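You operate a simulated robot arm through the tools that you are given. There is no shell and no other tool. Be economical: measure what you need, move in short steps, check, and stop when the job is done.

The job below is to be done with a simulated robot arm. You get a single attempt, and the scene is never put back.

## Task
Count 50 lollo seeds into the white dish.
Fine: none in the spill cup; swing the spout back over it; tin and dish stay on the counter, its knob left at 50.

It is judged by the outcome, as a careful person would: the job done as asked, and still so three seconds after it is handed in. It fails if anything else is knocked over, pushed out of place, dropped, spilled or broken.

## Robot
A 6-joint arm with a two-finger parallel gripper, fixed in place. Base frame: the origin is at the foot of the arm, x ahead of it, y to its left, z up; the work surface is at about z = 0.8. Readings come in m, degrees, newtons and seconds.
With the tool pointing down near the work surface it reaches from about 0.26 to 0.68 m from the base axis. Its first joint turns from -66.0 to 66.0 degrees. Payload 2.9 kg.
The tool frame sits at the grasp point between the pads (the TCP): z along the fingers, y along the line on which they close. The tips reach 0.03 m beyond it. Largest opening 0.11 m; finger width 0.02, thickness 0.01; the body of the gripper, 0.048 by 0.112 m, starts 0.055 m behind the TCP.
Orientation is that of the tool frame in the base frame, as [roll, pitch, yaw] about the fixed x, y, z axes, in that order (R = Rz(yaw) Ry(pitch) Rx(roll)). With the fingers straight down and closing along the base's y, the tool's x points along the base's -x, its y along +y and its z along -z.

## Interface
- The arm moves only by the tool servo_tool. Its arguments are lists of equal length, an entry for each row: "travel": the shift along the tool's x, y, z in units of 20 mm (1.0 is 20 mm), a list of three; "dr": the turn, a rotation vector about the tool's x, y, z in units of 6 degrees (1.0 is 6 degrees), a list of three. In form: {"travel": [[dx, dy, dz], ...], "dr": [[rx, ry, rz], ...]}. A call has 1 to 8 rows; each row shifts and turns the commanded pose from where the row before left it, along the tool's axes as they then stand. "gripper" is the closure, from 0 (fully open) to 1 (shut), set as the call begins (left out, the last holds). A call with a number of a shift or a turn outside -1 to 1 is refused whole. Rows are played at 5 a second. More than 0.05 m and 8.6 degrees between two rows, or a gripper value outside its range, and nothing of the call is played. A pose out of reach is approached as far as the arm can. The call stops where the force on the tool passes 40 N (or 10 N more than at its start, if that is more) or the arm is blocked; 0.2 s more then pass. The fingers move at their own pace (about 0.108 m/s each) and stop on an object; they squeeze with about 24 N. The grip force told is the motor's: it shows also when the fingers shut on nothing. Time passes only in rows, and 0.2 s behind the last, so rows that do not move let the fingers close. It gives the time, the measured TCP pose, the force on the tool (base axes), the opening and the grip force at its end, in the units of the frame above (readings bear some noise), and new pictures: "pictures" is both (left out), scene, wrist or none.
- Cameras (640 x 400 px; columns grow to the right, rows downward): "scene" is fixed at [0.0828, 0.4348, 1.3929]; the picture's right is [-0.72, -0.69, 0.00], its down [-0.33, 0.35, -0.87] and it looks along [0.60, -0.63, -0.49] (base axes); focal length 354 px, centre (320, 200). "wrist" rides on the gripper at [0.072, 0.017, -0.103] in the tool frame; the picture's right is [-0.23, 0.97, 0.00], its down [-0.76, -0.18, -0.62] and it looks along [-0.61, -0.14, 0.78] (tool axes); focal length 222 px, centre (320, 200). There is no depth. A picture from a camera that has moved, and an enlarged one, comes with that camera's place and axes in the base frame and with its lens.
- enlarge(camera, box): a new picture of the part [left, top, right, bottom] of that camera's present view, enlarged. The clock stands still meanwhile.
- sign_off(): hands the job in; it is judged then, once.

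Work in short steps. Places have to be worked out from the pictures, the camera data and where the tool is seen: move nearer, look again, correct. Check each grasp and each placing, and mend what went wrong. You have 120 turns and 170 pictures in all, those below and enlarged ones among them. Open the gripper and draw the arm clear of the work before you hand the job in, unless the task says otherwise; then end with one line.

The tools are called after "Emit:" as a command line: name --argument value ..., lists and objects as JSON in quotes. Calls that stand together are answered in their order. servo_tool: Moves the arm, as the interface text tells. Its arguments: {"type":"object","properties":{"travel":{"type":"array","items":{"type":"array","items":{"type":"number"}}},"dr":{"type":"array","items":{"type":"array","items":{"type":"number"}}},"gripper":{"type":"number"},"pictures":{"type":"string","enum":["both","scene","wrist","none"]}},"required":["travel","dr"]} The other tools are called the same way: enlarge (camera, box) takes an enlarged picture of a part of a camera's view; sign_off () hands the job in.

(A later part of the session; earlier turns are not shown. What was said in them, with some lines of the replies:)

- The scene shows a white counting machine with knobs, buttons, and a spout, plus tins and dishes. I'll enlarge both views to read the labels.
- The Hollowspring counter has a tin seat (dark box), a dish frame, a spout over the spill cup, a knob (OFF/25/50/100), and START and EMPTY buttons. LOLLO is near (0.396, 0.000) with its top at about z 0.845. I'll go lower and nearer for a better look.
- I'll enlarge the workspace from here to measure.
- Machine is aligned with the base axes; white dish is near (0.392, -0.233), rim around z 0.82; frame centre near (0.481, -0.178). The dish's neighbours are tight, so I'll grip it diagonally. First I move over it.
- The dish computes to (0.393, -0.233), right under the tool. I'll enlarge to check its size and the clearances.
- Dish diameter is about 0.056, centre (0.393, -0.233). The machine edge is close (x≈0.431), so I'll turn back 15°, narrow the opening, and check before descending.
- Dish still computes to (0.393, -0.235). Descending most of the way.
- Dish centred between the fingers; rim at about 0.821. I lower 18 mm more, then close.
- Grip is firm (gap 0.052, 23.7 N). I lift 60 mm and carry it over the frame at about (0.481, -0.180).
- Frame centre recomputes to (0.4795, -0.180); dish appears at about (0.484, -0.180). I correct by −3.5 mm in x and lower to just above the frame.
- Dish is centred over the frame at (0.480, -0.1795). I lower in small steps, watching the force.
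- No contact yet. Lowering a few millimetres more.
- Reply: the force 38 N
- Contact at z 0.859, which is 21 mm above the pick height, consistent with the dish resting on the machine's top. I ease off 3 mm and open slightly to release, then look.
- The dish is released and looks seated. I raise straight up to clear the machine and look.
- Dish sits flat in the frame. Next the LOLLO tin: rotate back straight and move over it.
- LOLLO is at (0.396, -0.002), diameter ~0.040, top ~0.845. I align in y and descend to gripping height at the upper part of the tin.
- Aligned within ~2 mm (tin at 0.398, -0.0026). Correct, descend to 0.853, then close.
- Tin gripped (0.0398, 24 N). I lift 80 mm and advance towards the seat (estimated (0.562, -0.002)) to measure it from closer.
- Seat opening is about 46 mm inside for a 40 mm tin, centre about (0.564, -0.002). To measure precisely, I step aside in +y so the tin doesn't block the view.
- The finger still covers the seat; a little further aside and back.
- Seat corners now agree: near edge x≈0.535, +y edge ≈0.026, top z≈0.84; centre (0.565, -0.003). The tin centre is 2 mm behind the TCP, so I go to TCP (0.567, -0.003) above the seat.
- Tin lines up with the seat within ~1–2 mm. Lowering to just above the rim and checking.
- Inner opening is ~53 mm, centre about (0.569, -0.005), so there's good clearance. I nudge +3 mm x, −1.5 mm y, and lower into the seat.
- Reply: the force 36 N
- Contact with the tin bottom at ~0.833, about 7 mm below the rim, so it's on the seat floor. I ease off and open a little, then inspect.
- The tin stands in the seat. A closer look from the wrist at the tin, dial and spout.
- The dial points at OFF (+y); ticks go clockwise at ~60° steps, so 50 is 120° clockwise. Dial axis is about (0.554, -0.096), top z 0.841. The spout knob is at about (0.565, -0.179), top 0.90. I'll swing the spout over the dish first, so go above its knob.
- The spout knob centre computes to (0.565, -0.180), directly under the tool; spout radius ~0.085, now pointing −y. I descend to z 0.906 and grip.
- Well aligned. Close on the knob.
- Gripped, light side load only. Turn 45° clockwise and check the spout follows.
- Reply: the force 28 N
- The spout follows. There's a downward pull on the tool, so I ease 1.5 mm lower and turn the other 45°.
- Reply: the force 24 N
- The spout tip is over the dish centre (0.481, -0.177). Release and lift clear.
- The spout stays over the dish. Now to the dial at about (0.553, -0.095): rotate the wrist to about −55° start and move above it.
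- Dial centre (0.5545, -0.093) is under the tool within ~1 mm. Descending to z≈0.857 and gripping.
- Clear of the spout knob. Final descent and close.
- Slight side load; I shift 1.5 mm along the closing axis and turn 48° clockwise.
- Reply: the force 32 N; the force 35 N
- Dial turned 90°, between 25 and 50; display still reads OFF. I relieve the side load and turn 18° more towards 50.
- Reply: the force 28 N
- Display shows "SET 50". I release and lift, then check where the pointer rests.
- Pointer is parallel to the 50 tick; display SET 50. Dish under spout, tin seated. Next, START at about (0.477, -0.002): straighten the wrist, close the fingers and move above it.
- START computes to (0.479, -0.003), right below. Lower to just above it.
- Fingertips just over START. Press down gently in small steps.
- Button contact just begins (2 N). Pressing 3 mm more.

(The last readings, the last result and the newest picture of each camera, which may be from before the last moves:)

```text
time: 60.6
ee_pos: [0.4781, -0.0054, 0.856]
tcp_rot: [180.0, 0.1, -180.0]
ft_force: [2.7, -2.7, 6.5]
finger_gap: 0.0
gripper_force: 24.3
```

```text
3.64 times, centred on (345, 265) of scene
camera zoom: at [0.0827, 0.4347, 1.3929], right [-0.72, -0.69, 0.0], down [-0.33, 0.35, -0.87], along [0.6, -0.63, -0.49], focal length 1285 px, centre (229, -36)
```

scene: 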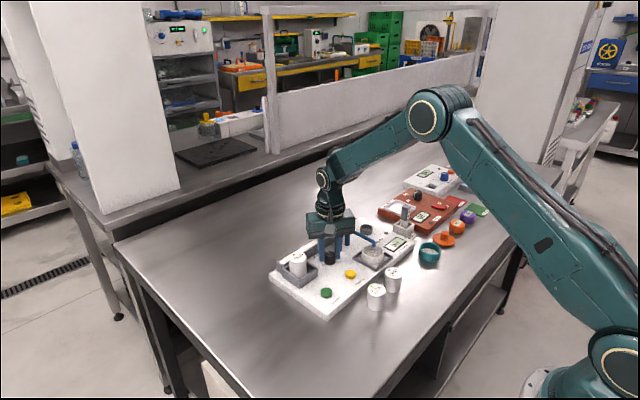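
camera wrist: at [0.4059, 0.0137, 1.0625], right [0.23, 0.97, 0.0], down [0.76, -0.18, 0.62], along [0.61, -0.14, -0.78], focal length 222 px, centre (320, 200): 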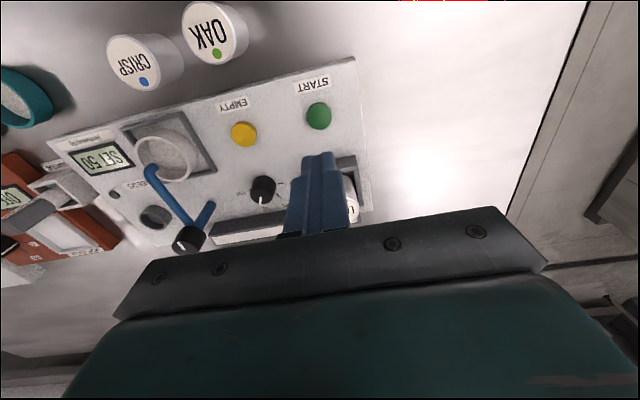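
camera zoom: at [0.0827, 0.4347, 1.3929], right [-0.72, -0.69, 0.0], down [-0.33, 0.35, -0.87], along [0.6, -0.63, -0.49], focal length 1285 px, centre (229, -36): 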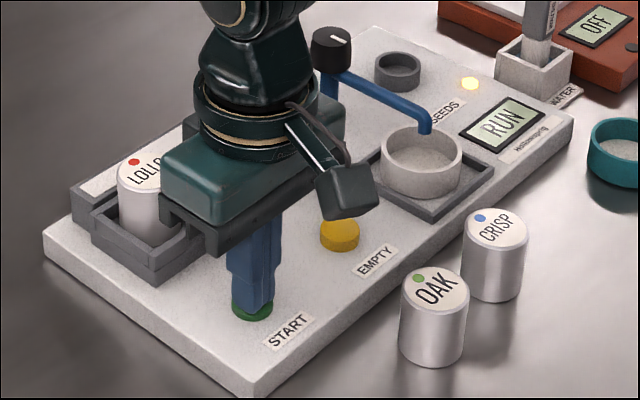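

Display shows RUN with the lamp lit. I release the button straight up and wait, watching the count.

Emit:
servo_tool --travel '[[0, 0, -0.5], [0, 0, -1], [0, 0, -1], [0, 0, -1], [0, 0, -1], [0, 0, -1], [0, 0, 0], [0, 0, 0]]' --dr '[[0, 0, 0], [0, 0, 0], [0, 0, 0], [0, 0, 0], [0, 0, 0], [0, 0, 0], [0, 0, 0], [0, 0, 0]]' --pictures "none"

Emit:
enlarge --camera "scene" --box '[270, 190, 420, 300]'

```text
time: 62.4
ee_pos: [0.4768, -0.0031, 0.9679]
tcp_rot: [180.0, 0.0, -179.9]
ft_force: [-0.1, 0.0, 1.0]
finger_gap: 0.0
gripper_force: 23.7
```

```text
3.64 times, centred on (345, 245) of scene
camera zoom: at [0.0828, 0.4348, 1.3929], right [-0.72, -0.69, 0.0], down [-0.33, 0.35, -0.87], along [0.6, -0.63, -0.49], focal length 1285 px, centre (229, 36)
```

zoom: 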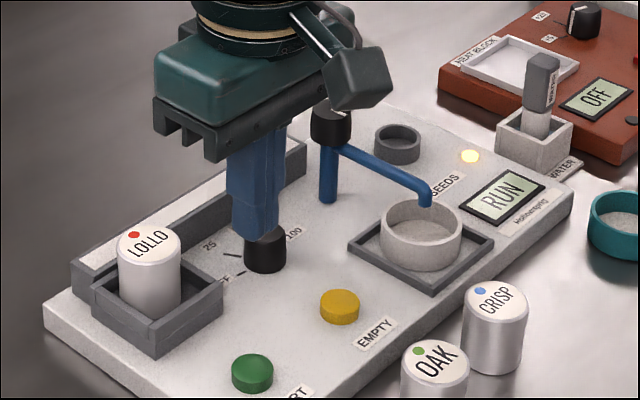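

Still RUN. I wait in place.

Emit:
servo_tool --travel '[[0, 0, 0], [0, 0, 0], [0, 0, 0], [0, 0, 0], [0, 0, 0], [0, 0, 0], [0, 0, 0], [0, 0, 0]]' --dr '[[0, 0, 0], [0, 0, 0], [0, 0, 0], [0, 0, 0], [0, 0, 0], [0, 0, 0], [0, 0, 0], [0, 0, 0]]' --pictures "none"

Emit:
servo_tool --travel '[[0, 0, 0], [0, 0, 0], [0, 0, 0], [0, 0, 0], [0, 0, 0], [0, 0, 0], [0, 0, 0], [0, 0, 0]]' --dr '[[0, 0, 0], [0, 0, 0], [0, 0, 0], [0, 0, 0], [0, 0, 0], [0, 0, 0], [0, 0, 0], [0, 0, 0]]' --pictures "none"

Emit:
enlarge --camera "scene" --box '[340, 200, 420, 270]'

```text
time: 64.2
ee_pos: [0.4771, -0.0041, 0.9684]
tcp_rot: [180.0, 0.1, -179.9]
ft_force: [0.0, 0.1, -0.1]
finger_gap: 0.0
gripper_force: 24.0
```

```text
time: 66.0
ee_pos: [0.4777, -0.0031, 0.9681]
tcp_rot: [180.0, -0.1, -179.9]
ft_force: [0.6, 0.9, 0.2]
finger_gap: 0.0001
gripper_force: 23.9
```

```text
5.71 times, centred on (380, 235) of scene
camera zoom: at [0.0828, 0.4348, 1.3929], right [-0.72, -0.69, 0.0], down [-0.33, 0.35, -0.87], along [0.6, -0.63, -0.49], focal length 2020 px, centre (-23, 0)
```

zoom: 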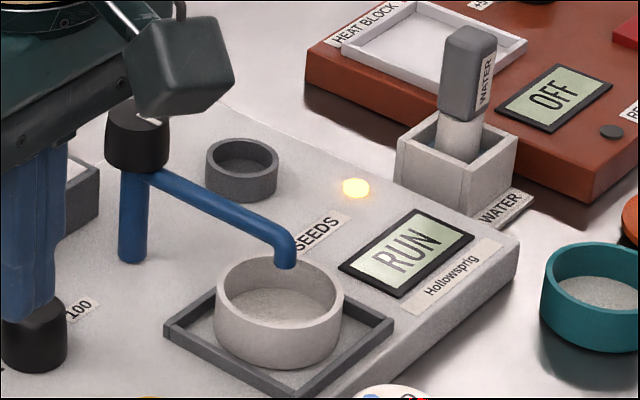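

Still running. Meanwhile I move (high and clear) to above the spout knob.

Emit:
servo_tool --travel '[[0, 0, -1], [-0.63, -1, -0.5], [-0.63, -1, 0], [-0.63, -1, 0], [-0.63, -1, 0], [-0.63, -1, 0], [-0.63, -1, 0], [-0.63, -1, 0]]' --dr '[[0, 0, 0], [0, 0, 0], [0, 0, 0], [0, 0, 0], [0, 0, 0], [0, 0, 0], [0, 0, 0], [0, 0, 0]]' --gripper 0.45 --pictures "none"

Emit:
servo_tool --travel '[[0, -1, 0], [0, -0.85, 0], [0, 0, 0], [0, 0, 0], [0, 0, 0], [0, 0, 0], [0, 0, 0], [0, 0, 0]]' --dr '[[0, 0, 0.94], [0, 0, 0.94], [0, 0, 0.94], [0, 0, 0.94], [0, 0, 0.94], [0, 0, 0.94], [0, 0, 0.93], [0, 0, 0.93]]' --pictures "none"

Emit:
enlarge --camera "scene" --box '[340, 200, 420, 270]'

Emit:
enlarge --camera "wrist" --box '[160, 0, 400, 150]'

```text
time: 67.8
ee_pos: [0.567, -0.1438, 0.9977]
tcp_rot: [179.9, 0.1, 179.9]
ft_force: [0.1, -0.2, 0.0]
finger_gap: 0.0606
gripper_force: 0.0
```

```text
time: 69.6
ee_pos: [0.5649, -0.1801, 0.9967]
tcp_rot: [180.0, 0.0, 134.9]
ft_force: [-0.2, -0.8, 0.5]
finger_gap: 0.0605
gripper_force: 0.0
```

```text
5.71 times, centred on (380, 235) of scene
camera zoom: at [0.0828, 0.4348, 1.3929], right [-0.72, -0.69, 0.0], down [-0.33, 0.35, -0.87], along [0.6, -0.63, -0.49], focal length 2020 px, centre (-23, 0)
```

zoom: 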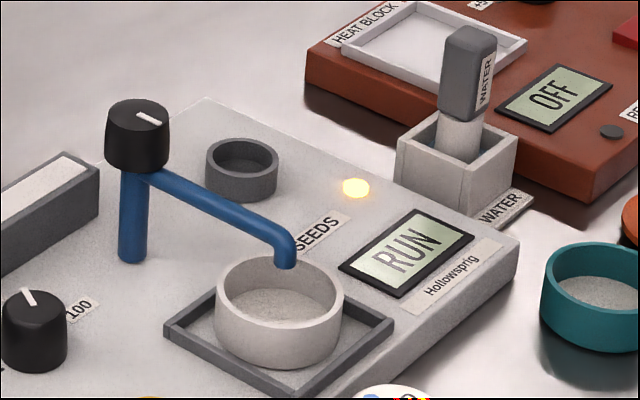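

```text
2.67 times, centred on (280, 75) of wrist
camera zoom: at [0.5255, -0.1164, 1.1002], right [0.85, 0.53, 0.0], down [0.41, -0.66, 0.62], along [0.33, -0.53, -0.78], focal length 592 px, centre (427, 533)
```

zoom: 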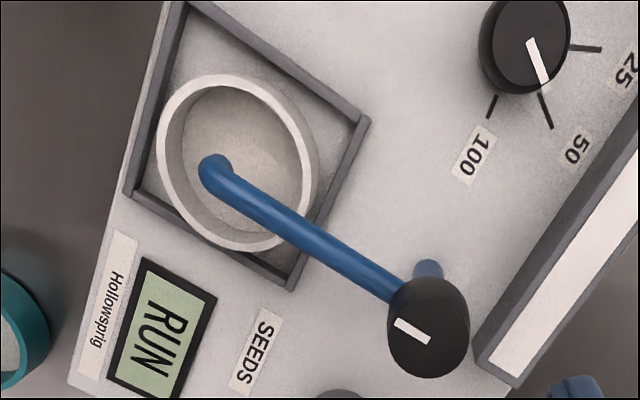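

Still RUN after 9 s. Waiting more.

Emit:
servo_tool --travel '[[0, 0, 0], [0, 0, 0], [0, 0, 0], [0, 0, 0], [0, 0, 0], [0, 0, 0], [0, 0, 0], [0, 0, 0]]' --dr '[[0, 0, 0], [0, 0, 0], [0, 0, 0], [0, 0, 0], [0, 0, 0], [0, 0, 0], [0, 0, 0], [0, 0, 0]]' --pictures "none"

Emit:
servo_tool --travel '[[0, 0, 0], [0, 0, 0], [0, 0, 0], [0, 0, 0], [0, 0, 0], [0, 0, 0], [0, 0, 0], [0, 0, 0]]' --dr '[[0, 0, 0], [0, 0, 0], [0, 0, 0], [0, 0, 0], [0, 0, 0], [0, 0, 0], [0, 0, 0], [0, 0, 0]]' --pictures "none"

Emit:
servo_tool --travel '[[0, 0, 0], [0, 0, 0], [0, 0, 0], [0, 0, 0], [0, 0, 0], [0, 0, 0], [0, 0, 0], [0, 0, 0]]' --dr '[[0, 0, 0], [0, 0, 0], [0, 0, 0], [0, 0, 0], [0, 0, 0], [0, 0, 0], [0, 0, 0], [0, 0, 0]]' --pictures "none"

Emit:
enlarge --camera "wrist" --box '[160, 0, 400, 150]'

```text
time: 71.4
ee_pos: [0.5644, -0.1799, 0.9974]
tcp_rot: [180.0, -0.1, 135.0]
ft_force: [-0.6, 0.5, -0.2]
finger_gap: 0.0605
gripper_force: 0.0
```

```text
time: 73.2
ee_pos: [0.5647, -0.1809, 0.9971]
tcp_rot: [-179.9, 0.0, 134.9]
ft_force: [0.0, 0.1, -0.4]
finger_gap: 0.0606
gripper_force: 0.1
```

```text
time: 75.0
ee_pos: [0.5654, -0.1797, 0.9972]
tcp_rot: [180.0, 0.0, 135.0]
ft_force: [1.3, 0.1, 0.4]
finger_gap: 0.0606
gripper_force: 0.1
```

```text
2.67 times, centred on (280, 75) of wrist
camera zoom: at [0.5253, -0.1165, 1.1002], right [0.85, 0.53, 0.0], down [0.41, -0.66, 0.62], along [0.33, -0.53, -0.78], focal length 592 px, centre (427, 533)
```

zoom: 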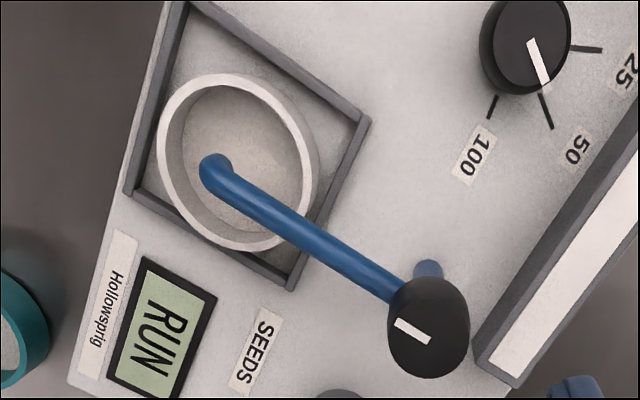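

Still RUN at 75 s (15 s in). I keep waiting rather than disturb it.

Emit:
servo_tool --travel '[[0, 0, 0], [0, 0, 0], [0, 0, 0], [0, 0, 0], [0, 0, 0], [0, 0, 0], [0, 0, 0], [0, 0, 0]]' --dr '[[0, 0, 0], [0, 0, 0], [0, 0, 0], [0, 0, 0], [0, 0, 0], [0, 0, 0], [0, 0, 0], [0, 0, 0]]' --pictures "none"

Emit:
servo_tool --travel '[[0, 0, 0], [0, 0, 0], [0, 0, 0], [0, 0, 0], [0, 0, 0], [0, 0, 0], [0, 0, 0], [0, 0, 0]]' --dr '[[0, 0, 0], [0, 0, 0], [0, 0, 0], [0, 0, 0], [0, 0, 0], [0, 0, 0], [0, 0, 0], [0, 0, 0]]' --pictures "none"

Emit:
servo_tool --travel '[[0, 0, 0], [0, 0, 0], [0, 0, 0], [0, 0, 0], [0, 0, 0], [0, 0, 0], [0, 0, 0], [0, 0, 0]]' --dr '[[0, 0, 0], [0, 0, 0], [0, 0, 0], [0, 0, 0], [0, 0, 0], [0, 0, 0], [0, 0, 0], [0, 0, 0]]' --pictures "none"

Emit:
servo_tool --travel '[[0, 0, 0], [0, 0, 0], [0, 0, 0], [0, 0, 0], [0, 0, 0], [0, 0, 0], [0, 0, 0], [0, 0, 0]]' --dr '[[0, 0, 0], [0, 0, 0], [0, 0, 0], [0, 0, 0], [0, 0, 0], [0, 0, 0], [0, 0, 0], [0, 0, 0]]' --pictures "none"

Emit:
enlarge --camera "scene" --box '[270, 190, 420, 300]'

```text
time: 76.8
ee_pos: [0.5641, -0.1805, 0.9963]
tcp_rot: [180.0, 0.0, 135.1]
ft_force: [-0.3, 0.7, 0.0]
finger_gap: 0.0606
gripper_force: 0.1
```

```text
time: 78.6
ee_pos: [0.5634, -0.1803, 0.9969]
tcp_rot: [180.0, 0.0, 135.1]
ft_force: [0.2, 0.1, 0.0]
finger_gap: 0.0603
gripper_force: 0.0
```

```text
time: 80.4
ee_pos: [0.5645, -0.18, 0.9959]
tcp_rot: [180.0, 0.1, 134.9]
ft_force: [-0.1, -0.6, -0.7]
finger_gap: 0.0608
gripper_force: 0.1
```

```text
time: 82.2
ee_pos: [0.5646, -0.1805, 0.998]
tcp_rot: [-180.0, 0.0, 135.0]
ft_force: [0.2, 0.7, 0.5]
finger_gap: 0.0607
gripper_force: 0.2
```

```text
3.64 times, centred on (345, 245) of scene
camera zoom: at [0.0828, 0.4348, 1.3929], right [-0.72, -0.69, 0.0], down [-0.33, 0.35, -0.87], along [0.6, -0.63, -0.49], focal length 1285 px, centre (229, 36)
```

zoom: 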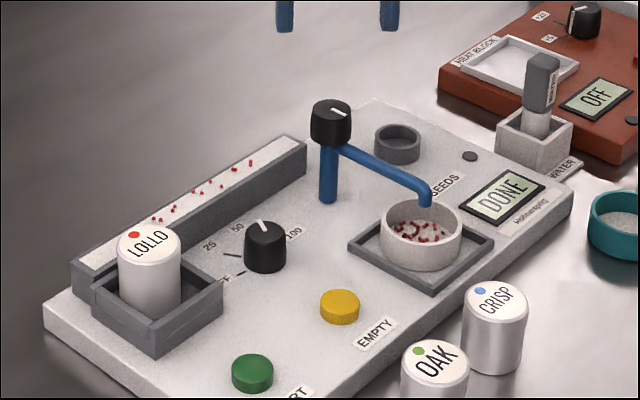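

DONE: the seeds are in the dish, the cup is empty. Now swing the spout back: descend onto its knob.

Emit:
servo_tool --travel '[[0.03, 0, 1], [0, 0, 1], [0, 0, 1], [0, 0, 1], [0, 0, 0.55]]' --dr '[[0, 0, 0], [0, 0, 0], [0, 0, 0], [0, 0, 0], [0, 0, 0]]' --pictures "wrist"

Emit:
servo_tool --travel '[[0, 0, 0], [0, 0, 0], [0, 0, 0]]' --dr '[[0, 0, 0], [0, 0, 0], [0, 0, 0]]' --gripper 0.85 --pictures "none"

```text
time: 83.4
ee_pos: [0.564, -0.1813, 0.9069]
tcp_rot: [-180.0, 0.0, 135.0]
ft_force: [0.0, 0.6, -0.2]
finger_gap: 0.0604
gripper_force: 0.2
camera wrist: at [0.5246, -0.1172, 1.0095], right [0.85, 0.53, 0.0], down [0.41, -0.66, 0.62], along [0.33, -0.53, -0.78], focal length 222 px, centre (320, 200)
```

wrist: 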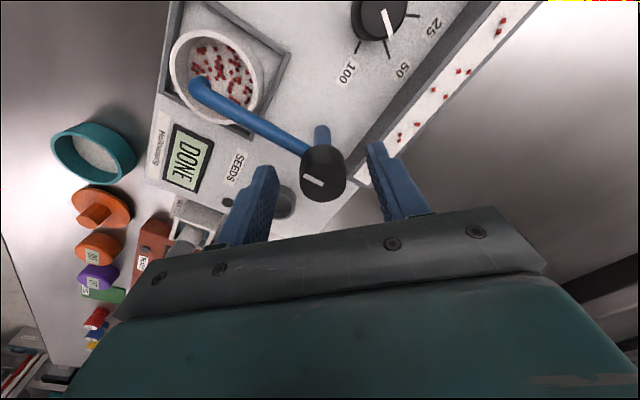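

```text
time: 84.2
ee_pos: [0.5648, -0.1801, 0.9085]
tcp_rot: [179.8, 0.2, 135.2]
ft_force: [13.2, 5.9, -4.4]
finger_gap: 0.0291
gripper_force: 45.3
```

Gripped, with a small side load. Shift 1.5 mm along the closing line and rotate 45° back.

Emit:
servo_tool --travel '[[0, 0.07, 0], [0, 0, 0], [0, 0, 0], [0, 0, 0], [0, 0, 0], [0, 0, 0], [0, 0, 0], [0, 0, 0]]' --dr '[[0, 0, -0.94], [0, 0, -0.94], [0, 0, -0.94], [0, 0, -0.94], [0, 0, -0.94], [0, 0, -0.94], [0, 0, -0.93], [0, 0, -0.93]]' --pictures "wrist"

```text
time: 86.0
ee_pos: [0.5651, -0.1804, 0.9068]
tcp_rot: [-179.9, 0.3, 180.0]
ft_force: [17.4, -4.6, 3.8]
finger_gap: 0.0294
gripper_force: 45.8
camera wrist: at [0.4925, -0.1621, 1.0098], right [0.23, 0.97, 0.0], down [0.76, -0.18, 0.63], along [0.61, -0.14, -0.78], focal length 222 px, centre (320, 200)
```

wrist: 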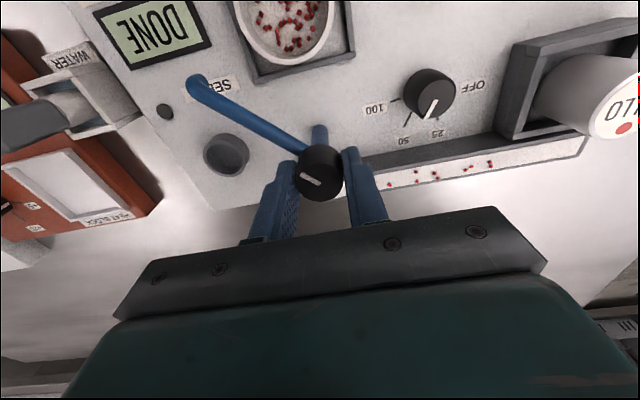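

Following well. Rotate the remaining 45°.

Emit:
servo_tool --travel '[[-0.06, 0, 0], [0, 0, 0], [0, 0, 0], [0, 0, 0], [0, 0, 0], [0, 0, 0], [0, 0, 0], [0, 0, 0]]' --dr '[[0, 0, -0.94], [0, 0, -0.94], [0, 0, -0.94], [0, 0, -0.94], [0, 0, -0.94], [0, 0, -0.94], [0, 0, -0.94], [0, 0, -0.94]]' --pictures "none"

Emit:
enlarge --camera "wrist" --box '[150, 20, 390, 210]'

```text
time: 87.8
ee_pos: [0.5641, -0.1794, 0.9058]
tcp_rot: [180.0, 0.1, -134.8]
ft_force: [-9.7, -4.3, 25.9]
finger_gap: 0.0291
gripper_force: 44.8
```

```text
2.11 times, centred on (270, 115) of wrist
camera zoom: at [0.5024, -0.2182, 1.0101], right [-0.53, 0.85, 0.0], down [0.66, 0.42, 0.62], along [0.53, 0.33, -0.78], focal length 468 px, centre (425, 379)
```

zoom: 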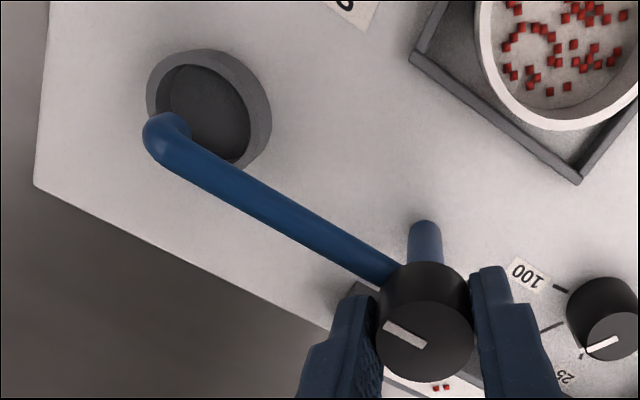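

Spout tip is back at (0.564, -0.265) over the cup, which is empty. Release and lift.

Emit:
servo_tool --travel '[[0, 0, 0], [0, 0, 0], [0, 0, -1], [0, 0, -1], [0, 0, -1], [0, 0, -1], [0, 0, -1], [0, 0, -1]]' --dr '[[0, 0, 0], [0, 0, 0], [0, 0, 0], [0, 0, 0], [0, 0, 0], [0, 0, 0], [0, 0, 0], [0, 0, 0]]' --gripper 0.3 --pictures "scene"

Emit:
enlarge --camera "scene" --box '[270, 190, 420, 300]'

Emit:
enlarge --camera "wrist" --box '[220, 0, 460, 150]'

```text
time: 89.6
ee_pos: [0.566, -0.1786, 1.0256]
tcp_rot: [180.0, 0.1, -134.8]
ft_force: [0.4, 0.1, 0.3]
finger_gap: 0.077
gripper_force: 0.1
```

scene: 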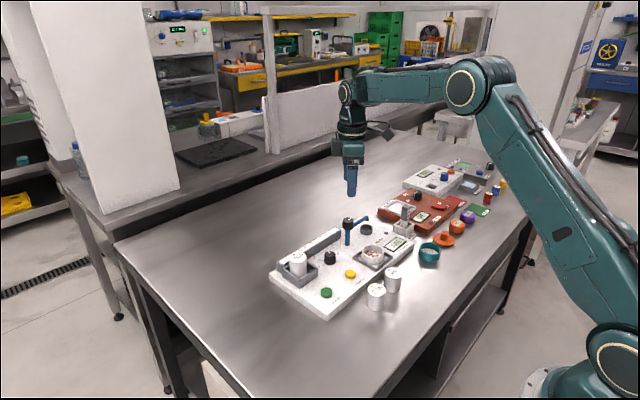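

```text
3.64 times, centred on (345, 245) of scene
camera zoom: at [0.0827, 0.4348, 1.3929], right [-0.72, -0.69, 0.0], down [-0.33, 0.35, -0.87], along [0.6, -0.63, -0.49], focal length 1285 px, centre (229, 36)
```

zoom: 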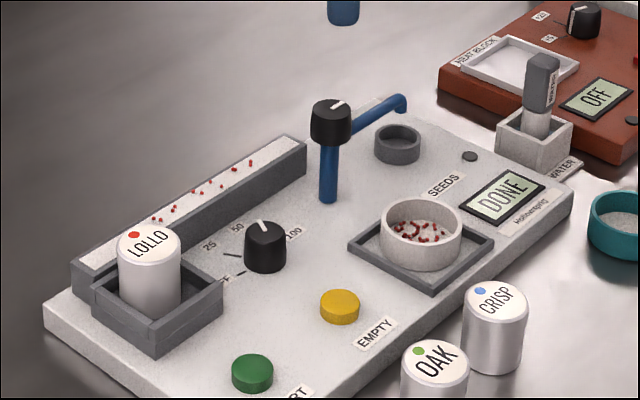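

```text
2.67 times, centred on (340, 75) of wrist
camera zoom: at [0.502, -0.2171, 1.1292], right [-0.53, 0.85, 0.0], down [0.66, 0.41, 0.62], along [0.53, 0.33, -0.78], focal length 592 px, centre (267, 533)
```

zoom: 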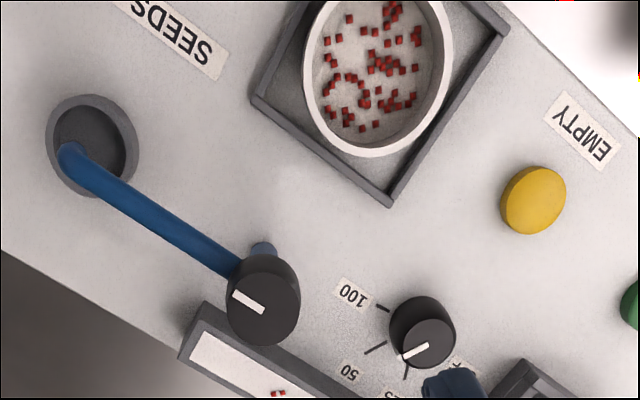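

All in place: DONE shown, dial at 50, spout over the empty cup, seeds only in the dish. Raise the arm further with gripper open.

Emit:
servo_tool --travel '[[0, 0, -1], [0, 0, -1], [0, 0, -1], [0, 0, -1], [0.5, 0, -1], [1, 0, 0], [1, 0, 0], [1, 0, 0]]' --dr '[[0, 0, 0], [0, 0, 0], [0, 0, 0], [0, 0, 0], [0, 0, 0], [0, 0, 0], [0, 0, 0], [0, 0, 0]]' --gripper 0 --pictures "scene"

```text
time: 91.4
ee_pos: [0.5163, -0.229, 1.1255]
tcp_rot: [180.0, 0.0, -134.8]
ft_force: [0.2, 0.1, 0.0]
finger_gap: 0.1099
gripper_force: 0.0
```

scene: 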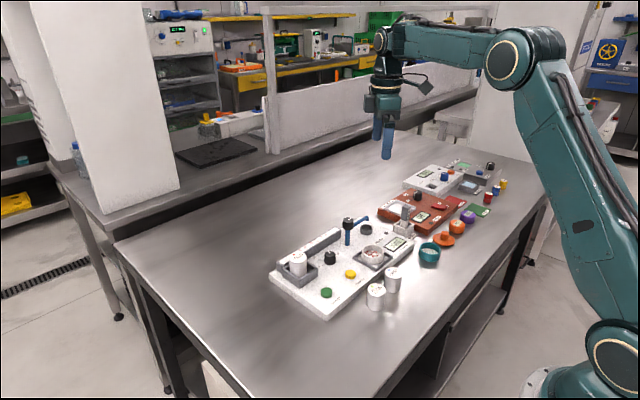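

The arm is clear and everything is still in place, so I hand the job in.

Emit:
sign_off

```text
The job is handed in.
```

The counter ran at 50 and shows DONE: the lollo seeds are in the white dish (I didn't count them individually), the spill cup is empty with the spout back over it, and the tin and dish are on the counter with the knob at 50; a few seeds remain on the feed track.
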